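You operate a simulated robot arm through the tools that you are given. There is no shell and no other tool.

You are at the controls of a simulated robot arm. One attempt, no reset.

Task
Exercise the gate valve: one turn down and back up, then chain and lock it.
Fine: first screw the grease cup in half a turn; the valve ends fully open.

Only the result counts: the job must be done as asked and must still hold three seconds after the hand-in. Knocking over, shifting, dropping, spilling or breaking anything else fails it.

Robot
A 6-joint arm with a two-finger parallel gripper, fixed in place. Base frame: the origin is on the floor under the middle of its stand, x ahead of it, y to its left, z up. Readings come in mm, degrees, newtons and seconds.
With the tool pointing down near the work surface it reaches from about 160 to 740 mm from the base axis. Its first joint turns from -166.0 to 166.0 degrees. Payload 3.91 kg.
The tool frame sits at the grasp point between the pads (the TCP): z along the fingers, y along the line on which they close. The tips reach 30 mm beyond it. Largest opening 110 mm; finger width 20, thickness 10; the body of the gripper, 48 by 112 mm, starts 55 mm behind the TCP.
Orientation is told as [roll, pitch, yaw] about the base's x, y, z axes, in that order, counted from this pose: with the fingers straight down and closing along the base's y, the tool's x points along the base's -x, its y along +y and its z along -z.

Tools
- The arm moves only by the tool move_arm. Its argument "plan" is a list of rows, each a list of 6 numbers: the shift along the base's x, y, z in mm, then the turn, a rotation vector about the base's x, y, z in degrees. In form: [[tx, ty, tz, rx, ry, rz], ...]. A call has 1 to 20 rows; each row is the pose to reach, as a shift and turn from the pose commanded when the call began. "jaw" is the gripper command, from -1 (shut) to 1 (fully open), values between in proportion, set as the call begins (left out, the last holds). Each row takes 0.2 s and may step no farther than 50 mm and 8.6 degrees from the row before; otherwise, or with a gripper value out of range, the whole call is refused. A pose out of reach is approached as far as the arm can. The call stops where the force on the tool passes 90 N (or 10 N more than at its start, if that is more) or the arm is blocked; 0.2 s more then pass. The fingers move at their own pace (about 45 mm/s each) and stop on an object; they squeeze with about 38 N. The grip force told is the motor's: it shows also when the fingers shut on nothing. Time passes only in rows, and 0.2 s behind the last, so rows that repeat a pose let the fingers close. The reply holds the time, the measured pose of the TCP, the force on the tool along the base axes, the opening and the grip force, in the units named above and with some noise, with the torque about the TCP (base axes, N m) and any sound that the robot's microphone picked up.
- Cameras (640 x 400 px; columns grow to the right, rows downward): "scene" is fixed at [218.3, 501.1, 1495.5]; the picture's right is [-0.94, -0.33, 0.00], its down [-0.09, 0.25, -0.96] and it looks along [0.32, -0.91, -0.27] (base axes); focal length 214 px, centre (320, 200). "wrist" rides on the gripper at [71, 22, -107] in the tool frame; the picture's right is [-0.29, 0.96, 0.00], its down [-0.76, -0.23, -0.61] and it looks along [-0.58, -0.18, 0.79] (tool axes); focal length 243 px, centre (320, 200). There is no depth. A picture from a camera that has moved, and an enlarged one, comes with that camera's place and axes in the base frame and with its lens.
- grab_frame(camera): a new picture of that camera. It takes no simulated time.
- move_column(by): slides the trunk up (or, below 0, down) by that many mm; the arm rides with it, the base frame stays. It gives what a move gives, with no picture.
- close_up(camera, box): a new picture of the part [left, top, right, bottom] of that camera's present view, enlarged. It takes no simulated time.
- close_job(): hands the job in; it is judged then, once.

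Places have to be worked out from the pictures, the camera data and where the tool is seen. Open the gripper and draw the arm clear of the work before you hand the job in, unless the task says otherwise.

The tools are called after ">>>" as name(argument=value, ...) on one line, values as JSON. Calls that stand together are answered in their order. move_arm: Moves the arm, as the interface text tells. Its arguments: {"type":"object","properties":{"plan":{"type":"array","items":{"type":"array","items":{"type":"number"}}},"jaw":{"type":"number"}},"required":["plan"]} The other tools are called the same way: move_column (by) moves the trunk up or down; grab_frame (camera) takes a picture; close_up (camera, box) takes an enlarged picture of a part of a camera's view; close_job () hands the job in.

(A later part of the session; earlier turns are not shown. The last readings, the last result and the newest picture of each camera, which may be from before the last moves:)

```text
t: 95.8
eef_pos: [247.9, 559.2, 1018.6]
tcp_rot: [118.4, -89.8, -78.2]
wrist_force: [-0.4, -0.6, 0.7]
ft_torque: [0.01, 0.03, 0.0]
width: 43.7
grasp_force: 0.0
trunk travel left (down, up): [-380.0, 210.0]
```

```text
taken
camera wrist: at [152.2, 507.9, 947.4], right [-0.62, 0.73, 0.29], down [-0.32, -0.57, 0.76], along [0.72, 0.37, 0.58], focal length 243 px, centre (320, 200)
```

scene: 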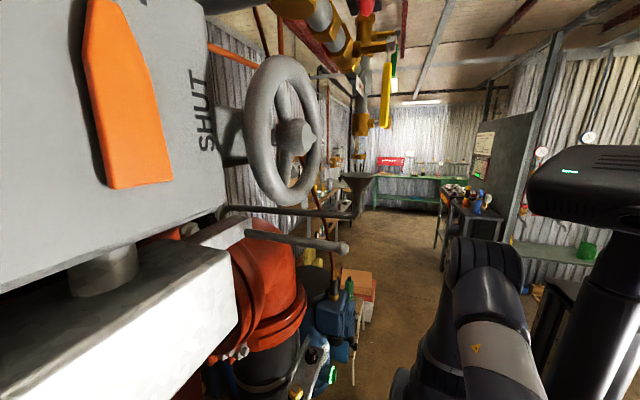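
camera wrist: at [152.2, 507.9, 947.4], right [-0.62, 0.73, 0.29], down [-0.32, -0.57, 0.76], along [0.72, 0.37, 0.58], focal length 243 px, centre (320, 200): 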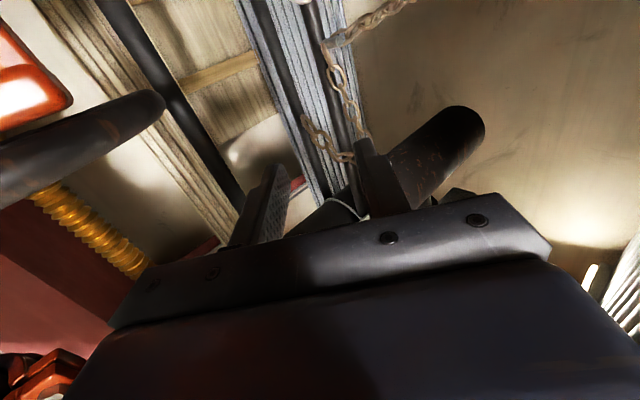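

>>> close_up(camera="wrist", box=[280, 0, 500, 220])

>>> close_up(camera="wrist", box=[290, 80, 390, 200])

```text
1.82 times, centred on (390, 110) of wrist
camera zoom: at [152.2, 507.9, 947.4], right [-0.62, 0.73, 0.29], down [-0.32, -0.57, 0.76], along [0.72, 0.37, 0.58], focal length 441 px, centre (193, 364)
```

zoom: 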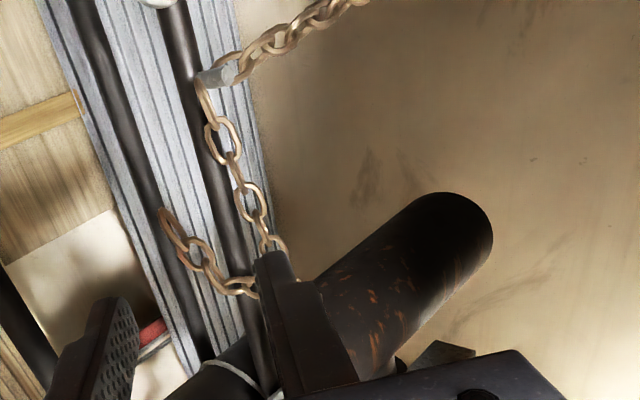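

```text
3.33 times, centred on (340, 140) of wrist
camera zoom: at [152.2, 507.9, 947.4], right [-0.62, 0.73, 0.29], down [-0.32, -0.57, 0.76], along [0.72, 0.37, 0.58], focal length 809 px, centre (253, 400)
```

zoom: 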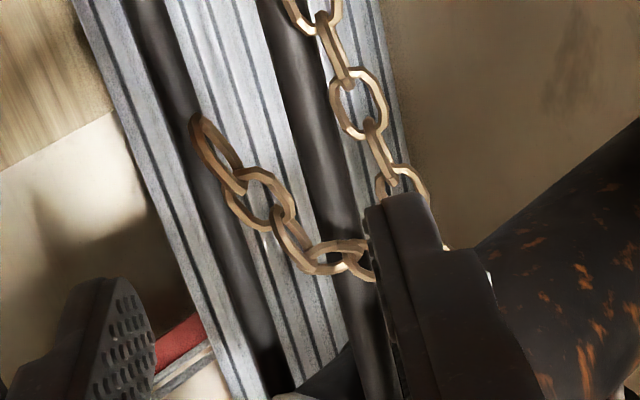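

The finger hides the junction; I shift the tool down and right to see where the chain's top is held.

>>> move_arm(plan=[[10, -30, -20, 0, 0, 0], [25, -60, -40, 0, 0, 0]])

>>> grab_frame(camera="wrist")

>>> close_up(camera="wrist", box=[300, 0, 500, 220])

```text
t: 96.4
eef_pos: [269.5, 500.3, 980.5]
tcp_rot: [105.0, -89.8, -65.0]
wrist_force: [-0.8, -0.3, -0.4]
ft_torque: [-0.01, 0.01, -0.05]
width: 44.0
grasp_force: 0.0
trunk travel left (down, up): [-380.0, 210.0]
```

```text
taken
camera wrist: at [175.0, 447.8, 908.0], right [-0.62, 0.73, 0.29], down [-0.32, -0.57, 0.76], along [0.72, 0.38, 0.58], focal length 243 px, centre (320, 200)
```

wrist: 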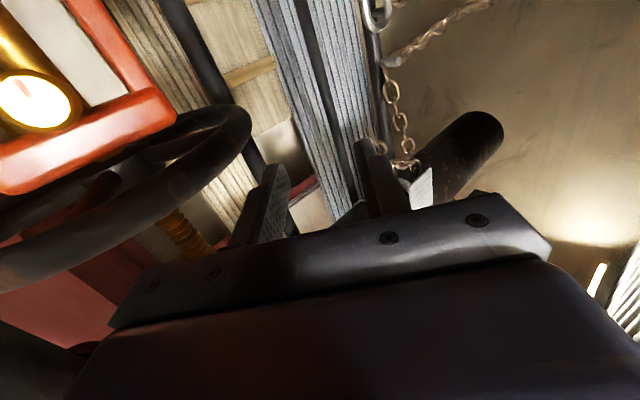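

```text
1.82 times, centred on (400, 110) of wrist
camera zoom: at [175.0, 447.8, 908.0], right [-0.62, 0.73, 0.29], down [-0.32, -0.57, 0.76], along [0.72, 0.38, 0.58], focal length 441 px, centre (174, 364)
```

zoom: 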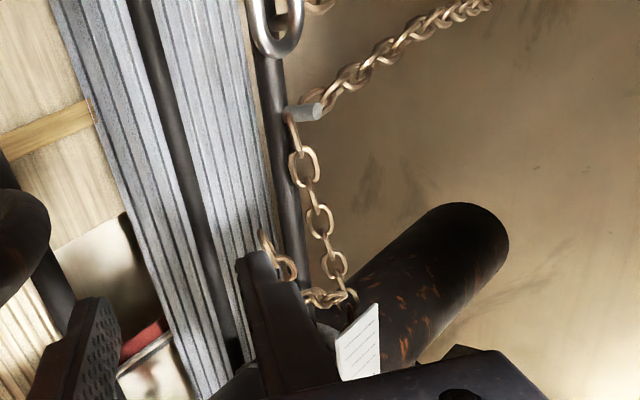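

The chain makes a free U-turn in mid-air, so its links seem to hold their pose. I go to a pre-grasp pose 60 mm short of the end link N.

>>> move_arm(plan=[[0, 20, 46, 0, 0, 0], [12, 45, 46, 0, 0, 0], [25, 65, 46, 0, 0, 0], [38, 85, 46, 0, 0, 0], [48, 98, 46, 0, 0, 0]])

>>> grab_frame(camera="wrist")

>>> close_up(camera="wrist", box=[230, 60, 430, 230])

```text
refused: row 1 steps farther than a row can; nothing moved
```

```text
taken
camera wrist: at [175.0, 447.8, 908.0], right [-0.62, 0.73, 0.29], down [-0.32, -0.57, 0.76], along [0.72, 0.38, 0.58], focal length 243 px, centre (320, 200)
```

wrist: 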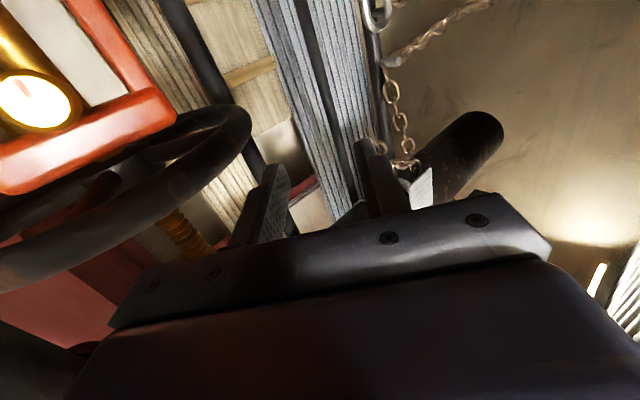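

```text
2.35 times, centred on (330, 145) of wrist
camera zoom: at [175.0, 447.8, 908.0], right [-0.62, 0.73, 0.29], down [-0.32, -0.57, 0.76], along [0.72, 0.38, 0.58], focal length 571 px, centre (296, 329)
```

zoom: 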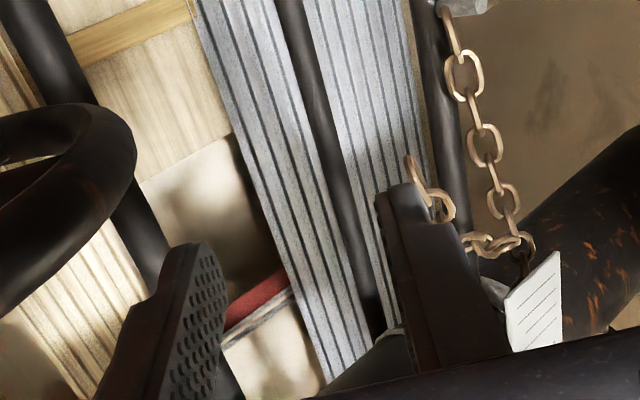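

A link continues up behind the tag, so the chain's top is anchored there. I proceed to the pre-grasp pose with smaller steps.

>>> move_arm(plan=[[0, 10, 23, 0, 0, 0], [0, 20, 46, 0, 0, 0], [12, 45, 46, 0, 0, 0], [25, 65, 46, 0, 0, 0], [38, 85, 46, 0, 0, 0], [48, 98, 46, 0, 0, 0]])

>>> grab_frame(camera="wrist")

>>> close_up(camera="wrist", box=[220, 60, 440, 230])

```text
t: 97.8
eef_pos: [323.1, 598.8, 1024.3]
tcp_rot: [55.1, -89.9, -15.0]
wrist_force: [-0.6, -0.5, -0.3]
ft_torque: [-0.04, 0.0, 0.01]
width: 44.1
grasp_force: 0.0
trunk travel left (down, up): [-380.0, 210.0]
```

```text
taken
camera wrist: at [226.8, 547.5, 952.5], right [-0.62, 0.73, 0.29], down [-0.32, -0.57, 0.76], along [0.72, 0.38, 0.58], focal length 243 px, centre (320, 200)
```

wrist: 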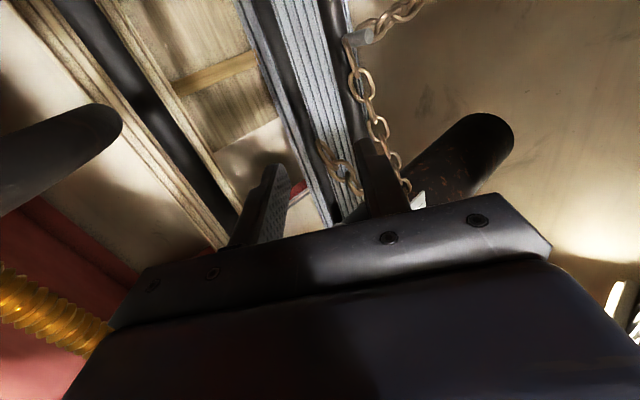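

```text
2.35 times, centred on (330, 145) of wrist
camera zoom: at [226.8, 547.5, 952.5], right [-0.62, 0.73, 0.29], down [-0.32, -0.57, 0.76], along [0.72, 0.38, 0.58], focal length 571 px, centre (296, 329)
```

zoom: 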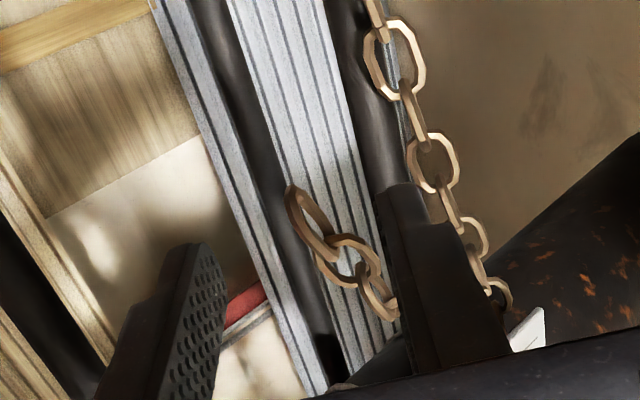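

N is well in line. I advance 40 mm with a small correction and close the fingers on the end link.

>>> move_arm(plan=[[9, 9.5, 1.5, 0, 0, 0], [18, 19, 3, 0, 0, 0], [28, 28.7, 3, 0, 0, 0]])

>>> close_up(camera="wrist", box=[220, 60, 440, 230])

```text
t: 98.6
eef_pos: [352.1, 627.5, 1028.0]
tcp_rot: [58.3, -89.8, -18.4]
wrist_force: [-0.1, 0.8, 0.3]
ft_torque: [0.0, 0.0, -0.01]
width: 44.1
grasp_force: 0.0
trunk travel left (down, up): [-380.0, 210.0]
```

```text
2.35 times, centred on (330, 145) of wrist
camera zoom: at [254.5, 576.5, 956.6], right [-0.62, 0.73, 0.29], down [-0.32, -0.57, 0.76], along [0.72, 0.38, 0.58], focal length 571 px, centre (296, 329)
```

zoom: 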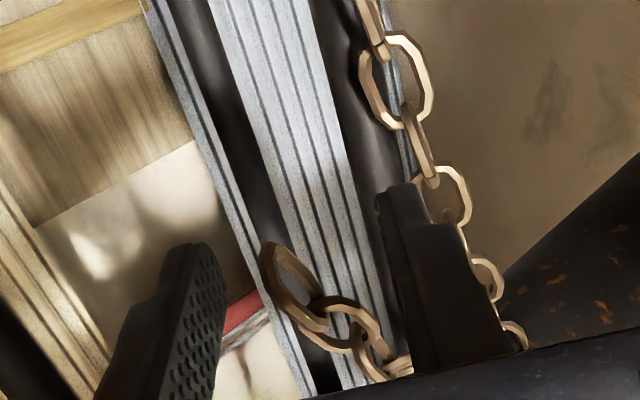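

N is between the pads. I close on it.

>>> move_arm(plan=[[0, 0, 0, 0, 0, 0], [0, 0, 0, 0, 0, 0], [0, 0, 0, 0, 0, 0], [0, 0, 0, 0, 0, 0]], jaw=-1)

>>> close_up(camera="wrist", box=[220, 60, 440, 230])

```text
t: 99.6
eef_pos: [351.3, 627.5, 1027.9]
tcp_rot: [76.1, -90.0, -35.9]
wrist_force: [-0.3, 0.0, -0.1]
ft_torque: [-0.03, 0.0, 0.01]
width: 0.1
grasp_force: 37.7
trunk travel left (down, up): [-380.0, 210.0]
```

```text
2.35 times, centred on (330, 145) of wrist
camera zoom: at [254.4, 576.3, 956.8], right [-0.62, 0.73, 0.29], down [-0.32, -0.57, 0.76], along [0.72, 0.38, 0.58], focal length 571 px, centre (296, 329)
```

zoom: 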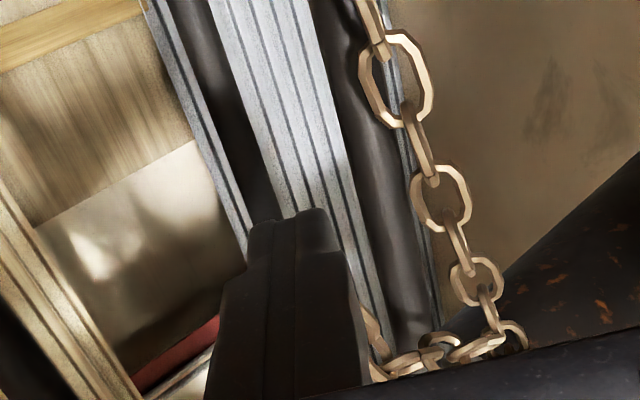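

The fingers closed to zero: the end link offered no resistance. I reopen and look whether anything moved.

>>> move_arm(plan=[[0, 0, 0, 0, 0, 0], [0, 0, 0, 0, 0, 0], [-15, -12.9, 0, 0, 0, 0], [-31, -26, 0, 0, 0, 0]], jaw=-0.2)

>>> grab_frame(camera="wrist")

>>> close_up(camera="wrist", box=[220, 60, 440, 230])

```text
t: 100.6
eef_pos: [319.3, 601.2, 1029.3]
tcp_rot: [74.7, -89.9, -34.7]
wrist_force: [-0.3, 0.7, -0.5]
ft_torque: [-0.02, -0.01, 0.01]
width: 44.0
grasp_force: 0.0
trunk travel left (down, up): [-380.0, 210.0]
```

```text
taken
camera wrist: at [222.7, 550.1, 958.3], right [-0.62, 0.73, 0.29], down [-0.32, -0.57, 0.76], along [0.72, 0.38, 0.58], focal length 243 px, centre (320, 200)
```

wrist: 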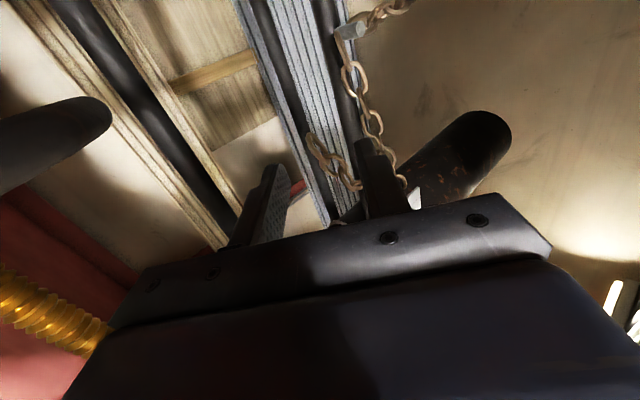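

```text
2.35 times, centred on (330, 145) of wrist
camera zoom: at [222.7, 550.1, 958.3], right [-0.62, 0.73, 0.29], down [-0.32, -0.57, 0.76], along [0.72, 0.38, 0.58], focal length 571 px, centre (296, 329)
```

zoom: 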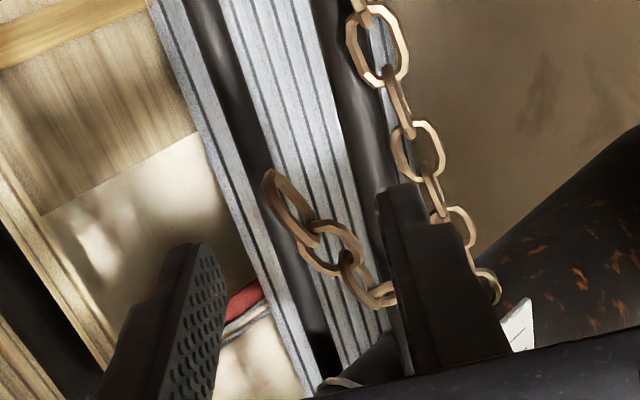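

The chain's near strand did not react at all. Before going on I survey what hangs overhead on the left (earlier I glimpsed a red lock-like object and other plates): I retreat and yaw left with the camera looking up.

>>> move_arm(plan=[[-18, -21, -4, 0, 0, 0], [-37, -43, -8, 0, 0, 8], [-55, -64, -12, 0, 0, 16], [-74, -86, -17, 0, 0, 24], [-92, -108, -21, 0, 0, 32], [-111, -129, -25, 0, 0, 40], [-129, -151, -29, 0, 0, 48]])

>>> grab_frame(camera="wrist")

```text
t: 102.2
eef_pos: [46.8, 448.5, 1010.2]
tcp_rot: [84.7, -88.0, -0.2]
wrist_force: [0.1, 0.5, -0.6]
ft_torque: [-0.02, 0.0, 0.02]
width: 44.1
grasp_force: 0.0
out of reach, approached as far as the arm can: row 4, 5, 6, 7
trunk travel left (down, up): [-380.0, 210.0]
```

```text
taken
camera wrist: at [12.1, 344.7, 939.2], right [-0.94, 0.09, 0.32], down [0.2, -0.63, 0.75], along [0.27, 0.77, 0.57], focal length 243 px, centre (320, 200)
```

wrist: 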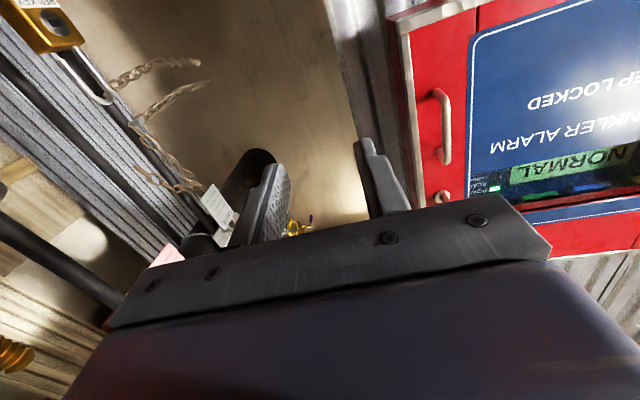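

>>> close_up(camera="wrist", box=[0, 0, 330, 250])

>>> close_up(camera="wrist", box=[100, 40, 260, 200])

>>> close_up(camera="wrist", box=[190, 130, 330, 250])

```text
1.60 times, centred on (165, 125) of wrist
camera zoom: at [12.1, 344.7, 939.2], right [-0.94, 0.09, 0.32], down [0.2, -0.63, 0.75], along [0.27, 0.77, 0.57], focal length 388 px, centre (568, 320)
```

zoom: 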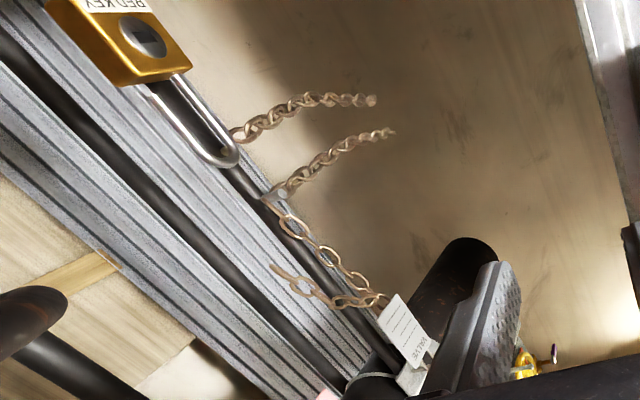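

```text
2.50 times, centred on (180, 120) of wrist
camera zoom: at [12.1, 344.7, 939.2], right [-0.94, 0.09, 0.32], down [0.2, -0.63, 0.75], along [0.27, 0.77, 0.57], focal length 606 px, centre (670, 400)
```

zoom: 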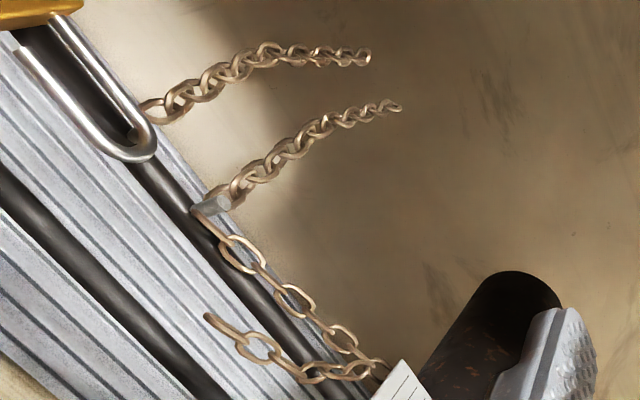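

```text
3.33 times, centred on (260, 190) of wrist
camera zoom: at [12.1, 344.7, 939.2], right [-0.94, 0.09, 0.32], down [0.2, -0.63, 0.75], along [0.27, 0.77, 0.57], focal length 809 px, centre (520, 233)
```

zoom: 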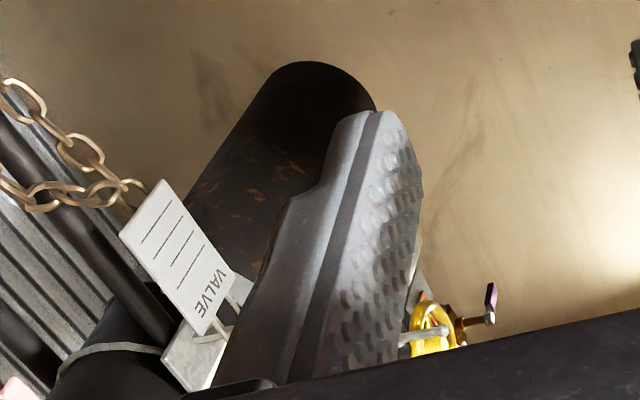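

The wall is at y≈1048, so the far strands run to it, and the near tail seems purely visual. I'll test whether the strand just above peg 2 is solid: go back with a horizontal tool heading to it.

>>> move_arm(plan=[[20, 10, 0, 0, 0, -4], [50, 25, 0, 0, 0, -9], [85, 45, 0, 0, 0, -14], [120, 65, 0, 0, 0, -19], [155, 90, 0, 0, 0, -24], [190, 118, 0, 0, 0, -25], [225, 150, 0, 0, 0, -25], [255, 185, 0, 0, 0, -25]])

>>> grab_frame(camera="wrist")

```text
t: 104.0
eef_pos: [300.6, 638.2, 1010.4]
tcp_rot: [84.2, -88.0, -24.9]
wrist_force: [-0.3, 0.0, 0.8]
ft_torque: [-0.02, 0.01, -0.02]
width: 44.2
grasp_force: 0.1
trunk travel left (down, up): [-380.0, 210.0]
```

```text
taken
camera wrist: at [224.8, 557.7, 940.4], right [-0.81, 0.48, 0.32], down [-0.09, -0.65, 0.75], along [0.57, 0.59, 0.57], focal length 243 px, centre (320, 200)
```

wrist: 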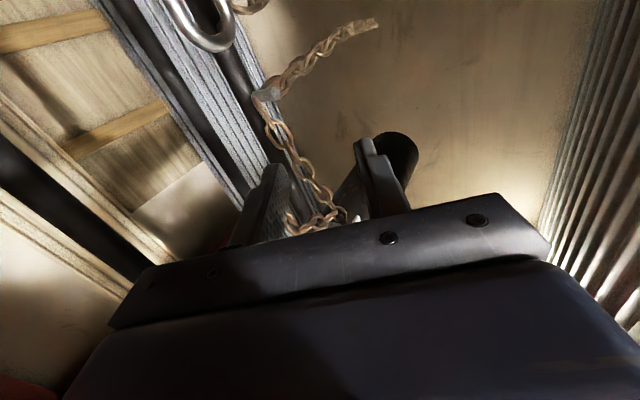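

I probe the peg strand with closed fingers at z≈1010 (tips going just past the links), watching for force.

>>> move_arm(plan=[[10, -5, 0, 0, 0, 0], [22, -6, 0, 0, 0, 0], [34, 12, 0, 0, 0, 0], [44, 28, 0, 0, 0, 0], [50, 37, 0, 0, 0, 0]], jaw=-1)

>>> grab_frame(camera="wrist")

>>> move_arm(plan=[[3, 4, 0, 0, 0, 0], [6, 8, 0, 0, 0, 0], [9, 13, 0, 0, 0, 0]])

>>> grab_frame(camera="wrist")

```text
t: 105.2
eef_pos: [349.2, 674.4, 1012.0]
tcp_rot: [82.5, -88.0, -23.0]
wrist_force: [-4.4, -7.5, -1.2]
ft_torque: [-0.07, 0.03, -0.05]
width: 0.0
grasp_force: 37.9
trunk travel left (down, up): [-380.0, 210.0]
```

```text
taken
camera wrist: at [274.2, 594.1, 941.0], right [-0.81, 0.48, 0.32], down [-0.09, -0.65, 0.75], along [0.57, 0.59, 0.57], focal length 243 px, centre (320, 200)
```

wrist: 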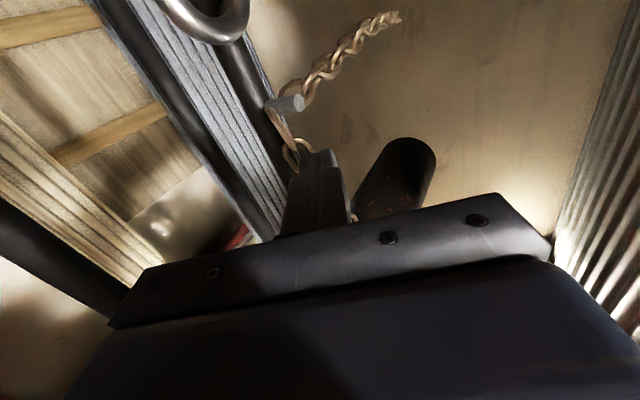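

```text
t: 105.9
eef_pos: [348.9, 684.0, 1008.6]
tcp_rot: [69.7, -88.1, -9.7]
wrist_force: [-22.8, -8.4, 5.4]
ft_torque: [0.3, -0.42, 0.72]
width: 0.0
grasp_force: 37.8
trunk travel left (down, up): [-380.0, 210.0]
stopped in row 3: the force on the tool passed its limit at 98 N (the readings are from after the stop); the commanded pose is now the measured one
```

```text
taken
camera wrist: at [274.7, 603.2, 938.9], right [-0.82, 0.48, 0.32], down [-0.08, -0.65, 0.76], along [0.57, 0.6, 0.57], focal length 243 px, centre (320, 200)
```

wrist: 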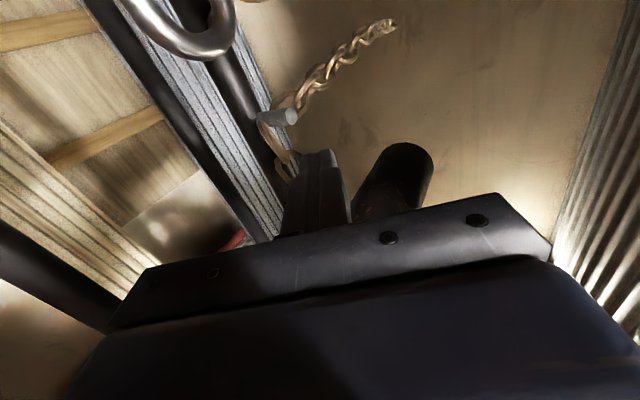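

That hit something firm — the strand was pressed against the post, so it is solid there. I back off and look at the chain.

>>> move_arm(plan=[[-10, -10, 0, 0, 0, 0], [-25, -30, 0, 0, 0, 0], [-45, -55, 0, 0, 0, 0], [-60, -80, 0, 0, 0, 0]])

>>> grab_frame(camera="wrist")

>>> close_up(camera="wrist", box=[180, 0, 420, 240])

```text
t: 106.9
eef_pos: [295.1, 601.8, 1007.1]
tcp_rot: [66.2, -87.8, -6.5]
wrist_force: [0.0, -0.2, -0.1]
ft_torque: [0.03, 0.02, -0.01]
width: 0.0
grasp_force: 37.5
trunk travel left (down, up): [-380.0, 210.0]
```

```text
taken
camera wrist: at [219.4, 521.6, 938.1], right [-0.81, 0.48, 0.32], down [-0.08, -0.64, 0.76], along [0.58, 0.59, 0.56], focal length 243 px, centre (320, 200)
```

wrist: 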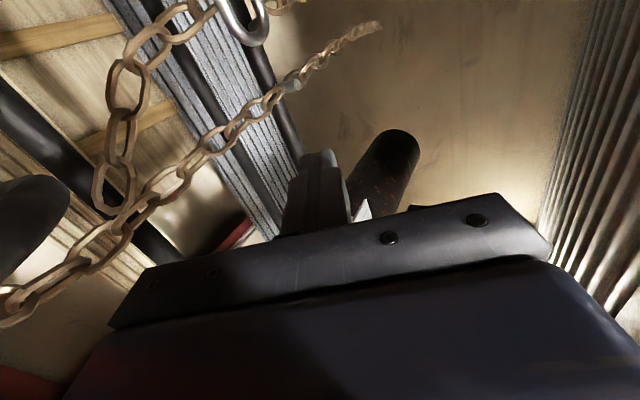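

```text
1.67 times, centred on (300, 120) of wrist
camera zoom: at [219.4, 521.6, 938.1], right [-0.81, 0.48, 0.32], down [-0.08, -0.64, 0.76], along [0.58, 0.59, 0.56], focal length 404 px, centre (353, 333)
```

zoom: 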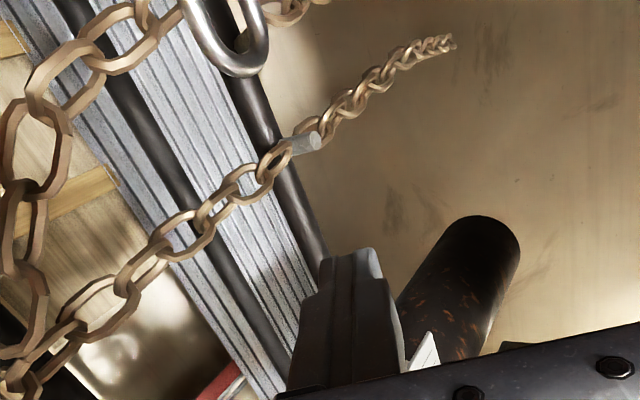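

The chain has moved a lot — it is a dynamic, floating chain. I hold still for a few seconds and watch how it settles.

>>> move_arm(plan=[[0, 0, 0, 0, 0, 0], [0, 0, 0, 0, 0, 0], [0, 0, 0, 0, 0, 0], [0, 0, 0, 0, 0, 0], [0, 0, 0, 0, 0, 0]])

>>> grab_frame(camera="wrist")

>>> close_up(camera="wrist", box=[0, 0, 400, 250])

```text
t: 108.1
eef_pos: [295.4, 602.6, 1006.8]
tcp_rot: [65.4, -87.8, -5.9]
wrist_force: [-0.4, 0.8, 0.1]
ft_torque: [-0.01, -0.01, -0.01]
width: 0.0
grasp_force: 37.9
trunk travel left (down, up): [-380.0, 210.0]
```

```text
taken
camera wrist: at [219.6, 521.8, 938.0], right [-0.81, 0.48, 0.32], down [-0.08, -0.64, 0.76], along [0.58, 0.59, 0.56], focal length 243 px, centre (320, 200)
```

wrist: 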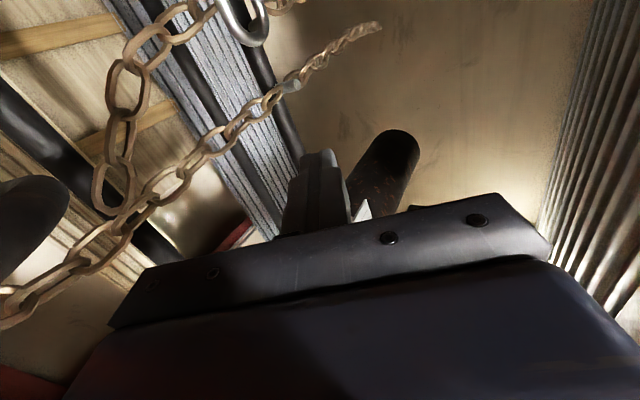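

```text
1.60 times, centred on (200, 125) of wrist
camera zoom: at [219.6, 521.8, 938.0], right [-0.81, 0.48, 0.32], down [-0.08, -0.64, 0.76], along [0.58, 0.59, 0.56], focal length 388 px, centre (512, 320)
```

zoom: 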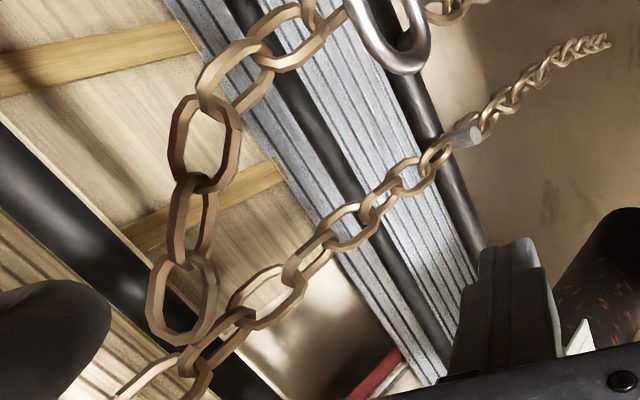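

The chain has settled and stays where it is (it floats, damped). I back away to −x to see the whole shape.

>>> move_arm(plan=[[-30, -10, 0, 0, 0, 0], [-60, -20, 0, 0, 0, 0], [-90, -30, 0, 0, 0, 0], [-120, -40, 0, 0, 0, 0]])

>>> grab_frame(camera="wrist")

>>> close_up(camera="wrist", box=[0, 0, 400, 250])

```text
t: 109.1
eef_pos: [175.1, 564.4, 1006.4]
tcp_rot: [65.0, -87.8, -5.5]
wrist_force: [0.3, -0.1, -1.1]
ft_torque: [0.04, 0.02, 0.01]
width: 0.0
grasp_force: 38.2
trunk travel left (down, up): [-380.0, 210.0]
```

```text
taken
camera wrist: at [99.1, 483.4, 937.5], right [-0.81, 0.48, 0.32], down [-0.08, -0.64, 0.76], along [0.58, 0.59, 0.56], focal length 243 px, centre (320, 200)
```

wrist: 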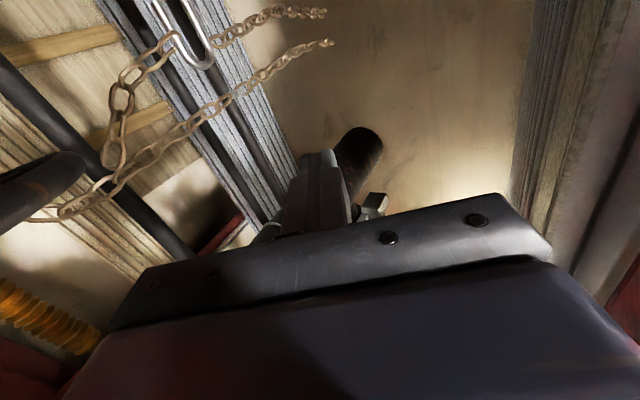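

```text
1.60 times, centred on (200, 125) of wrist
camera zoom: at [99.1, 483.4, 937.5], right [-0.81, 0.48, 0.32], down [-0.08, -0.64, 0.76], along [0.58, 0.59, 0.56], focal length 388 px, centre (512, 320)
```

zoom: 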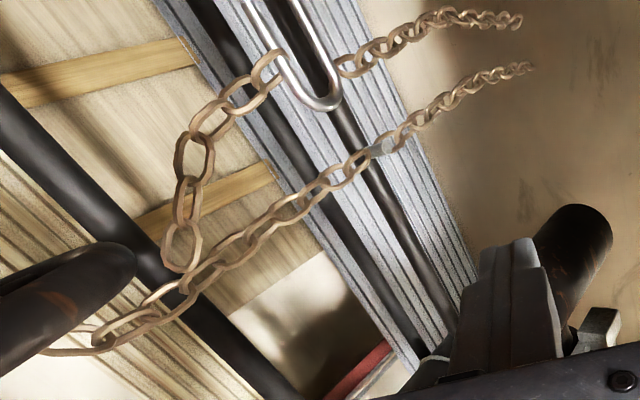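

The chain now runs from peg 2 toward the handwheel and back to the padlock's shackle. I move to the earlier viewing pose in front of the valve to see how it lies at the wheel.

>>> move_arm(plan=[[0, -32, 7, -7.64, 1.52, 0.64], [0, -64, 14, -15.3, 3.04, 1.28], [0, -97, 21, -22.9, 4.56, 1.92], [0, -130, 28, -30.6, 6.08, 2.56], [3, -163, 35, -38.2, 7.6, 3.2]])

>>> grab_frame(camera="wrist")

>>> close_up(camera="wrist", box=[80, 0, 400, 200])

```text
t: 110.3
eef_pos: [178.7, 398.5, 1039.9]
tcp_rot: [-14.8, -50.8, 77.0]
wrist_force: [-0.1, 0.3, -0.3]
ft_torque: [0.02, 0.01, 0.0]
width: 0.2
grasp_force: 37.7
trunk travel left (down, up): [-380.0, 210.0]
```

```text
taken
camera wrist: at [104.0, 293.1, 1046.3], right [-0.82, 0.57, 0.07], down [0.06, -0.04, 1.0], along [0.57, 0.82, -0.01], focal length 243 px, centre (320, 200)
```

wrist: 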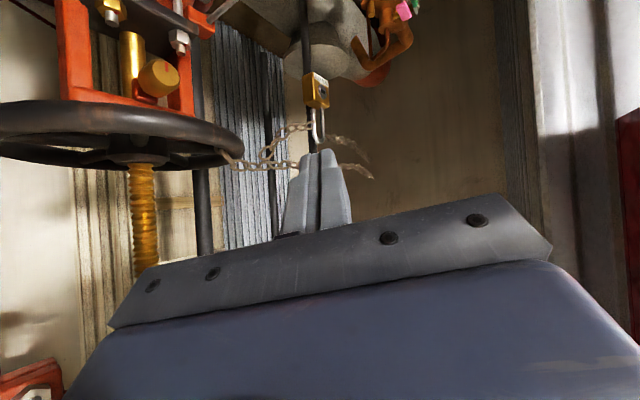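

```text
2.00 times, centred on (240, 100) of wrist
camera zoom: at [104.0, 293.1, 1046.3], right [-0.82, 0.57, 0.07], down [0.06, -0.04, 1.0], along [0.57, 0.82, -0.01], focal length 485 px, centre (480, 400)
```

zoom: 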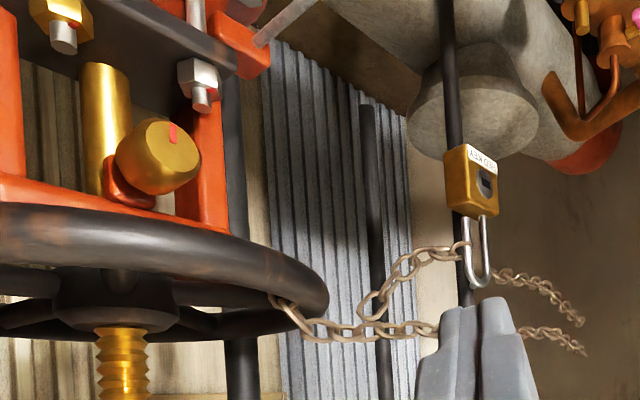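

Remarkable: the chain now loops to the wheel rim. I zoom in on the rim attachment and on the padlock end.

>>> close_up(camera="wrist", box=[190, 120, 310, 190])

>>> close_up(camera="wrist", box=[280, 60, 390, 190])

>>> close_up(camera="wrist", box=[200, 130, 260, 180])

```text
5.33 times, centred on (250, 155) of wrist
camera zoom: at [104.0, 293.1, 1046.3], right [-0.82, 0.57, 0.07], down [0.06, -0.04, 1.0], along [0.57, 0.82, -0.01], focal length 1294 px, centre (693, 440)
```

zoom: 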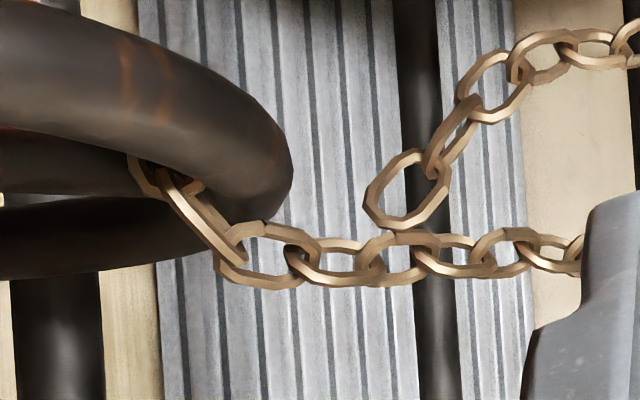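

```text
3.08 times, centred on (335, 125) of wrist
camera zoom: at [104.0, 293.1, 1046.3], right [-0.82, 0.57, 0.07], down [0.06, -0.04, 1.0], along [0.57, 0.82, -0.01], focal length 746 px, centre (274, 431)
```

zoom: 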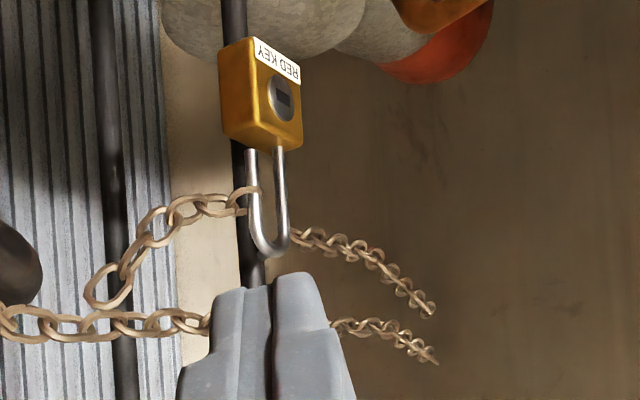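

```text
8.00 times, centred on (230, 155) of wrist
camera zoom: at [104.0, 293.1, 1046.3], right [-0.82, 0.57, 0.07], down [0.06, -0.04, 1.0], along [0.57, 0.82, -0.01], focal length 1941 px, centre (1040, 560)
```

zoom: 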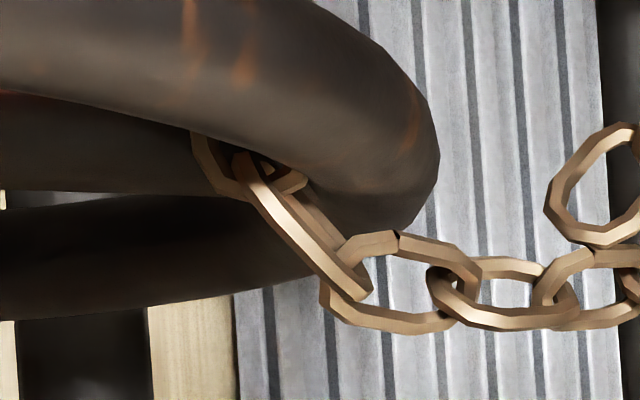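

The chain's tail now lies over the rim into the wheel, and another strand passes through the padlock's open shackle. I look from a higher, closer viewpoint at the rim.

>>> move_arm(plan=[[25, 5, 25, 0, 0, 0], [50, 10, 50, 0, 0, 0], [80, 15, 72, 0, 0, 0], [105, 20, 75, 0, 0, 0]])

>>> grab_frame(camera="wrist")

>>> close_up(camera="wrist", box=[120, 0, 440, 200])

>>> close_up(camera="wrist", box=[200, 20, 320, 120])

```text
t: 111.3
eef_pos: [282.9, 418.3, 1115.7]
tcp_rot: [-14.8, -50.8, 77.1]
wrist_force: [0.2, 0.1, -0.2]
ft_torque: [0.0, 0.02, 0.0]
width: 0.1
grasp_force: 37.7
trunk travel left (down, up): [-380.0, 210.0]
```

```text
taken
camera wrist: at [208.7, 312.6, 1122.7], right [-0.82, 0.57, 0.07], down [0.06, -0.03, 1.0], along [0.57, 0.82, -0.01], focal length 243 px, centre (320, 200)
```

wrist: 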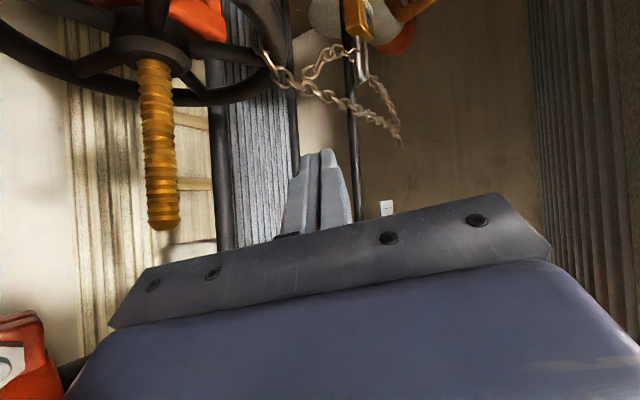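

```text
2.00 times, centred on (280, 100) of wrist
camera zoom: at [208.7, 312.6, 1122.7], right [-0.82, 0.57, 0.07], down [0.06, -0.03, 1.0], along [0.57, 0.82, -0.01], focal length 485 px, centre (400, 400)
```

zoom: 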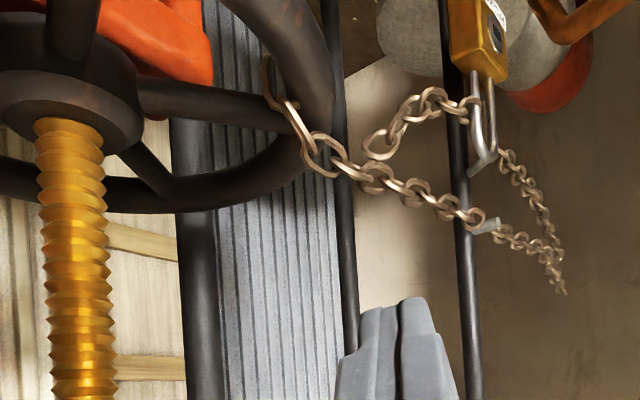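

```text
4.00 times, centred on (260, 70) of wrist
camera zoom: at [208.7, 312.6, 1122.7], right [-0.82, 0.57, 0.07], down [0.06, -0.03, 1.0], along [0.57, 0.82, -0.01], focal length 970 px, centre (560, 720)
```

zoom: 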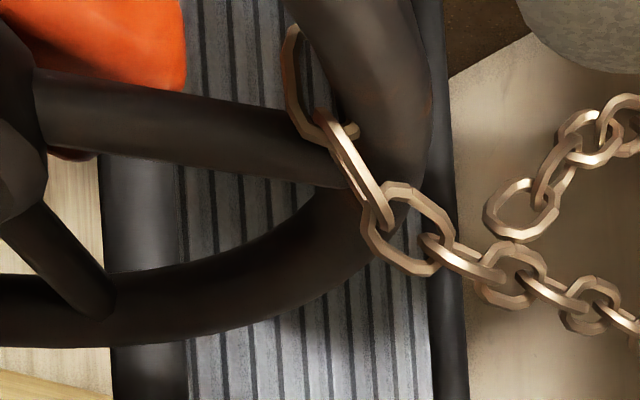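

The tails float: tail 1 goes over the rim and dips inside the wheel; tail 2's free end link is at about [376, 551, 965]. I re-orient to a level +x heading (camera below) to try gripping tail 2's end.

>>> move_arm(plan=[[-30, 0, -10, 3.32, -3.21, -6.62], [-60, 8, -25, 6.64, -6.42, -13.24], [-80, 20, -40, 9.96, -9.63, -19.86], [-85, 35, -55, 13.28, -12.84, -26.48], [-85, 50, -70, 16.6, -16.05, -33.1], [-85, 65, -90, 19.9, -19.26, -39.7], [-85, 80, -110, 23.2, -22.5, -46.3], [-85, 92, -125, 26.6, -25.7, -53.0], [-85, 102, -140, 29.87, -28.88, -59.57]], jaw=-0.2)

>>> grab_frame(camera="wrist")

>>> close_up(camera="wrist", box=[180, 0, 480, 230])

```text
t: 113.3
eef_pos: [198.9, 521.4, 975.3]
tcp_rot: [157.7, -89.5, -157.8]
wrist_force: [-0.2, 0.2, 0.8]
ft_torque: [0.04, 0.03, 0.03]
width: 44.0
grasp_force: 0.0
trunk travel left (down, up): [-380.0, 210.0]
```

```text
taken
camera wrist: at [91.7, 543.6, 902.7], right [0.0, 0.96, 0.29], down [-0.61, -0.23, 0.75], along [0.79, -0.18, 0.59], focal length 243 px, centre (320, 200)
```

wrist: 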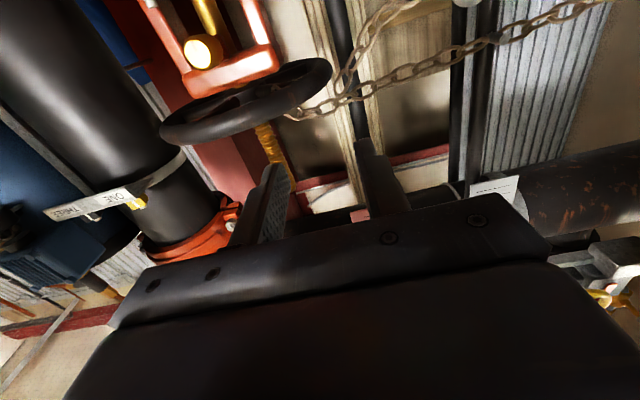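

```text
1.74 times, centred on (330, 115) of wrist
camera zoom: at [91.7, 543.6, 902.7], right [0.0, 0.96, 0.29], down [-0.61, -0.23, 0.75], along [0.79, -0.18, 0.59], focal length 422 px, centre (303, 348)
```

zoom: 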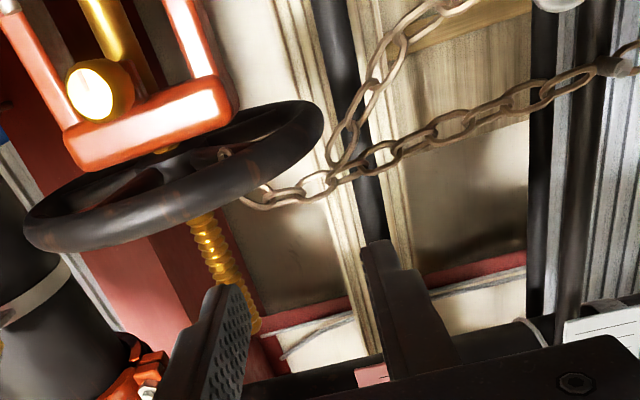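

I approach tail 2's end link (≈[376, 550, 967]) along +x.

>>> move_arm(plan=[[40, 29, -9, 0, 0, 0], [80, 29, -9, 0, 0, 0], [110, 29, -9, 0, 0, 0], [125, 29, -9, 0, 0, 0]])

>>> close_up(camera="wrist", box=[200, 20, 460, 230])

```text
refused: row 1 steps farther than a row can; nothing moved
```

```text
1.90 times, centred on (330, 125) of wrist
camera zoom: at [91.7, 543.6, 902.7], right [0.0, 0.96, 0.29], down [-0.61, -0.23, 0.75], along [0.79, -0.18, 0.59], focal length 462 px, centre (301, 343)
```

zoom: 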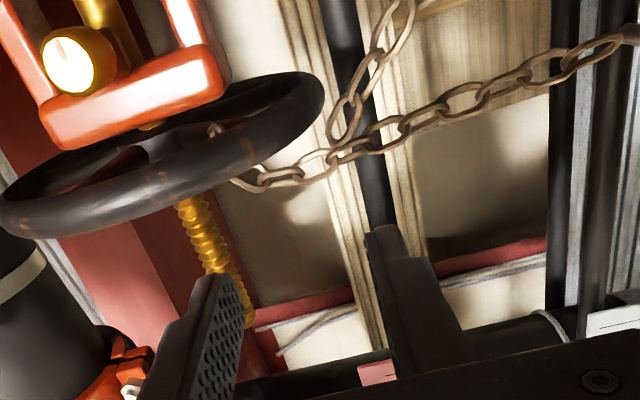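

Smaller first step this time.

>>> move_arm(plan=[[25, 20, -9, 0, 0, 0], [55, 29, -9, 0, 0, 0], [90, 29, -9, 0, 0, 0], [125, 29, -9, 0, 0, 0]])

>>> grab_frame(camera="wrist")

>>> close_up(camera="wrist", box=[200, 20, 460, 230])

```text
t: 114.3
eef_pos: [323.0, 548.8, 966.0]
tcp_rot: [170.0, -89.5, -170.1]
wrist_force: [1.1, -0.3, -0.8]
ft_torque: [0.01, -0.06, 0.01]
width: 44.2
grasp_force: 0.1
trunk travel left (down, up): [-380.0, 210.0]
```

```text
taken
camera wrist: at [215.8, 572.5, 894.3], right [0.0, 0.96, 0.29], down [-0.61, -0.23, 0.76], along [0.79, -0.18, 0.59], focal length 243 px, centre (320, 200)
```

wrist: 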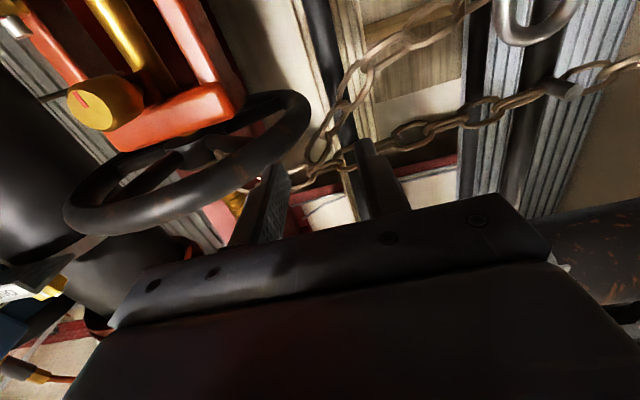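

```text
1.90 times, centred on (330, 125) of wrist
camera zoom: at [215.8, 572.5, 894.3], right [0.0, 0.96, 0.29], down [-0.61, -0.23, 0.76], along [0.79, -0.18, 0.59], focal length 462 px, centre (301, 343)
```

zoom: 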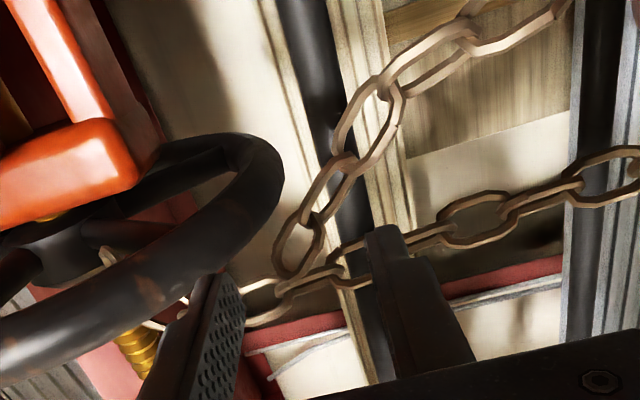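

N2 is centred. I advance 40 mm (slightly lower to clear tail 1) and close.

>>> move_arm(plan=[[14, 1, -3, 0, 0, 0], [28, 1, -3, 0, 0, 0], [40, 1, -3, 0, 0, 0]])

>>> close_up(camera="wrist", box=[200, 20, 460, 230])

>>> move_arm(plan=[[0, 0, 0, 0, 0, 0], [0, 0, 0, 0, 0, 0], [0, 0, 0, 0, 0, 0], [0, 0, 0, 0, 0, 0]], jaw=-1)

>>> close_up(camera="wrist", box=[200, 20, 460, 230])

```text
t: 115.1
eef_pos: [362.3, 550.8, 963.3]
tcp_rot: [169.5, -89.5, -169.5]
wrist_force: [-1.3, 0.2, -0.8]
ft_torque: [-0.01, 0.0, 0.0]
width: 43.8
grasp_force: 0.1
trunk travel left (down, up): [-380.0, 210.0]
```

```text
1.90 times, centred on (330, 125) of wrist
camera zoom: at [255.1, 573.6, 891.9], right [0.0, 0.96, 0.29], down [-0.61, -0.23, 0.76], along [0.79, -0.18, 0.59], focal length 462 px, centre (301, 343)
```

zoom: 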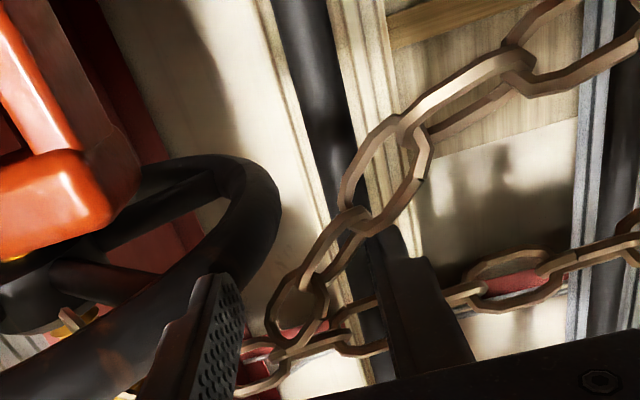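

```text
t: 116.1
eef_pos: [362.3, 550.4, 963.2]
tcp_rot: [163.7, -89.5, -163.7]
wrist_force: [-0.6, 1.3, -0.1]
ft_torque: [-0.01, 0.02, 0.05]
width: 0.4
grasp_force: 37.8
trunk travel left (down, up): [-380.0, 210.0]
```

```text
1.90 times, centred on (330, 125) of wrist
camera zoom: at [255.3, 573.6, 892.0], right [0.0, 0.96, 0.29], down [-0.61, -0.23, 0.76], along [0.79, -0.18, 0.59], focal length 462 px, centre (301, 343)
```

zoom: 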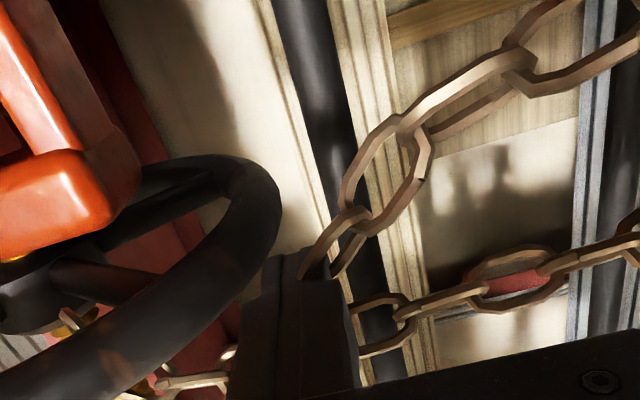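

Closed to 0.4 mm with the link apparently inside the fingers — maybe the end is held by a grasp constraint. I test by moving back/down 30 mm.

>>> move_arm(plan=[[-10, 0, -5, 0, 0, 0], [-20, 0, -10, 0, 0, 0], [-30, 0, -15, 0, 0, 0]])

>>> grab_frame(camera="wrist")

>>> close_up(camera="wrist", box=[200, 20, 460, 230])

```text
t: 116.9
eef_pos: [331.7, 552.2, 949.2]
tcp_rot: [165.5, -89.7, -165.5]
wrist_force: [0.3, 0.2, 0.5]
ft_torque: [0.01, 0.0, 0.03]
width: 0.1
grasp_force: 37.5
trunk travel left (down, up): [-380.0, 210.0]
```

```text
taken
camera wrist: at [225.8, 574.0, 877.4], right [0.0, 0.96, 0.29], down [-0.61, -0.23, 0.76], along [0.79, -0.18, 0.59], focal length 243 px, centre (320, 200)
```

wrist: 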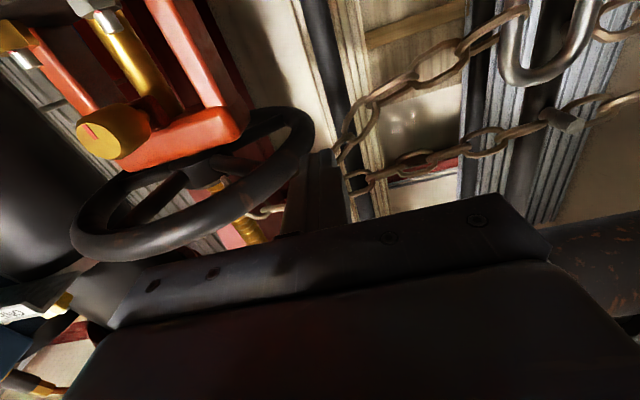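

```text
1.90 times, centred on (330, 125) of wrist
camera zoom: at [225.8, 574.0, 877.4], right [0.0, 0.96, 0.29], down [-0.61, -0.23, 0.76], along [0.79, -0.18, 0.59], focal length 462 px, centre (301, 343)
```

zoom: 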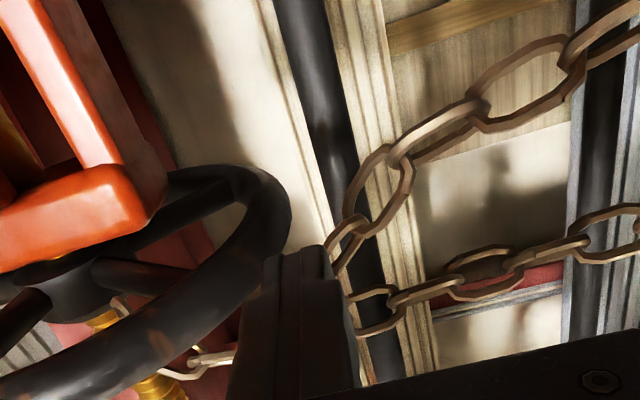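

The link seems to have come along with the fingers. I pull another 50 mm toward −x to confirm that it follows.

>>> move_arm(plan=[[-15, 0, 0, 0, 0, 0], [-30, 0, 0, 0, 0, 0], [-45, 0, 0, 0, 0, 0]])

>>> grab_frame(camera="wrist")

>>> close_up(camera="wrist", box=[200, 20, 460, 230])

```text
t: 117.7
eef_pos: [287.3, 550.9, 949.5]
tcp_rot: [162.1, -89.5, -162.1]
wrist_force: [-0.5, 0.5, 0.9]
ft_torque: [0.01, -0.03, -0.01]
width: 0.0
grasp_force: 38.2
trunk travel left (down, up): [-380.0, 210.0]
```

```text
taken
camera wrist: at [180.8, 574.1, 876.9], right [0.0, 0.96, 0.29], down [-0.61, -0.23, 0.76], along [0.79, -0.18, 0.59], focal length 243 px, centre (320, 200)
```

wrist: 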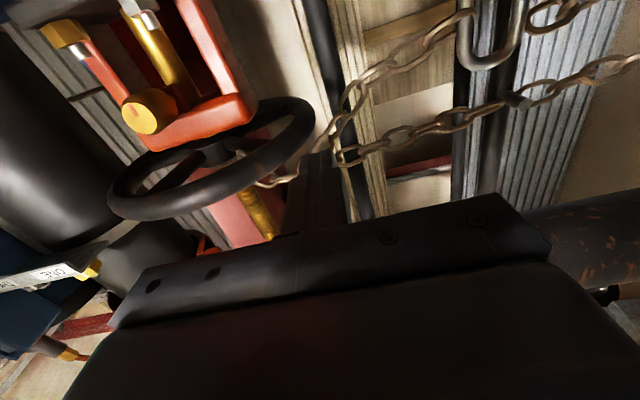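

```text
1.90 times, centred on (330, 125) of wrist
camera zoom: at [180.8, 574.1, 876.9], right [0.0, 0.96, 0.29], down [-0.61, -0.23, 0.76], along [0.79, -0.18, 0.59], focal length 462 px, centre (301, 343)
```

zoom: 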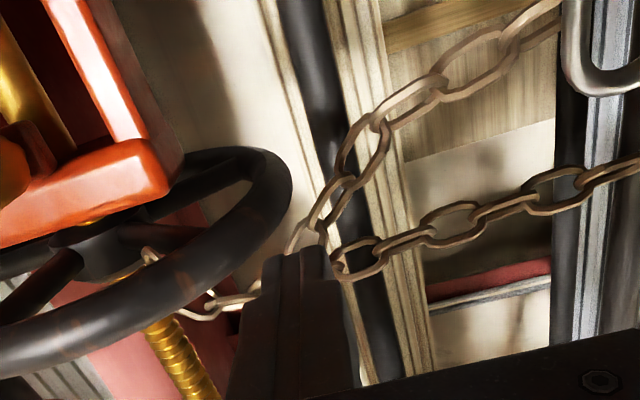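

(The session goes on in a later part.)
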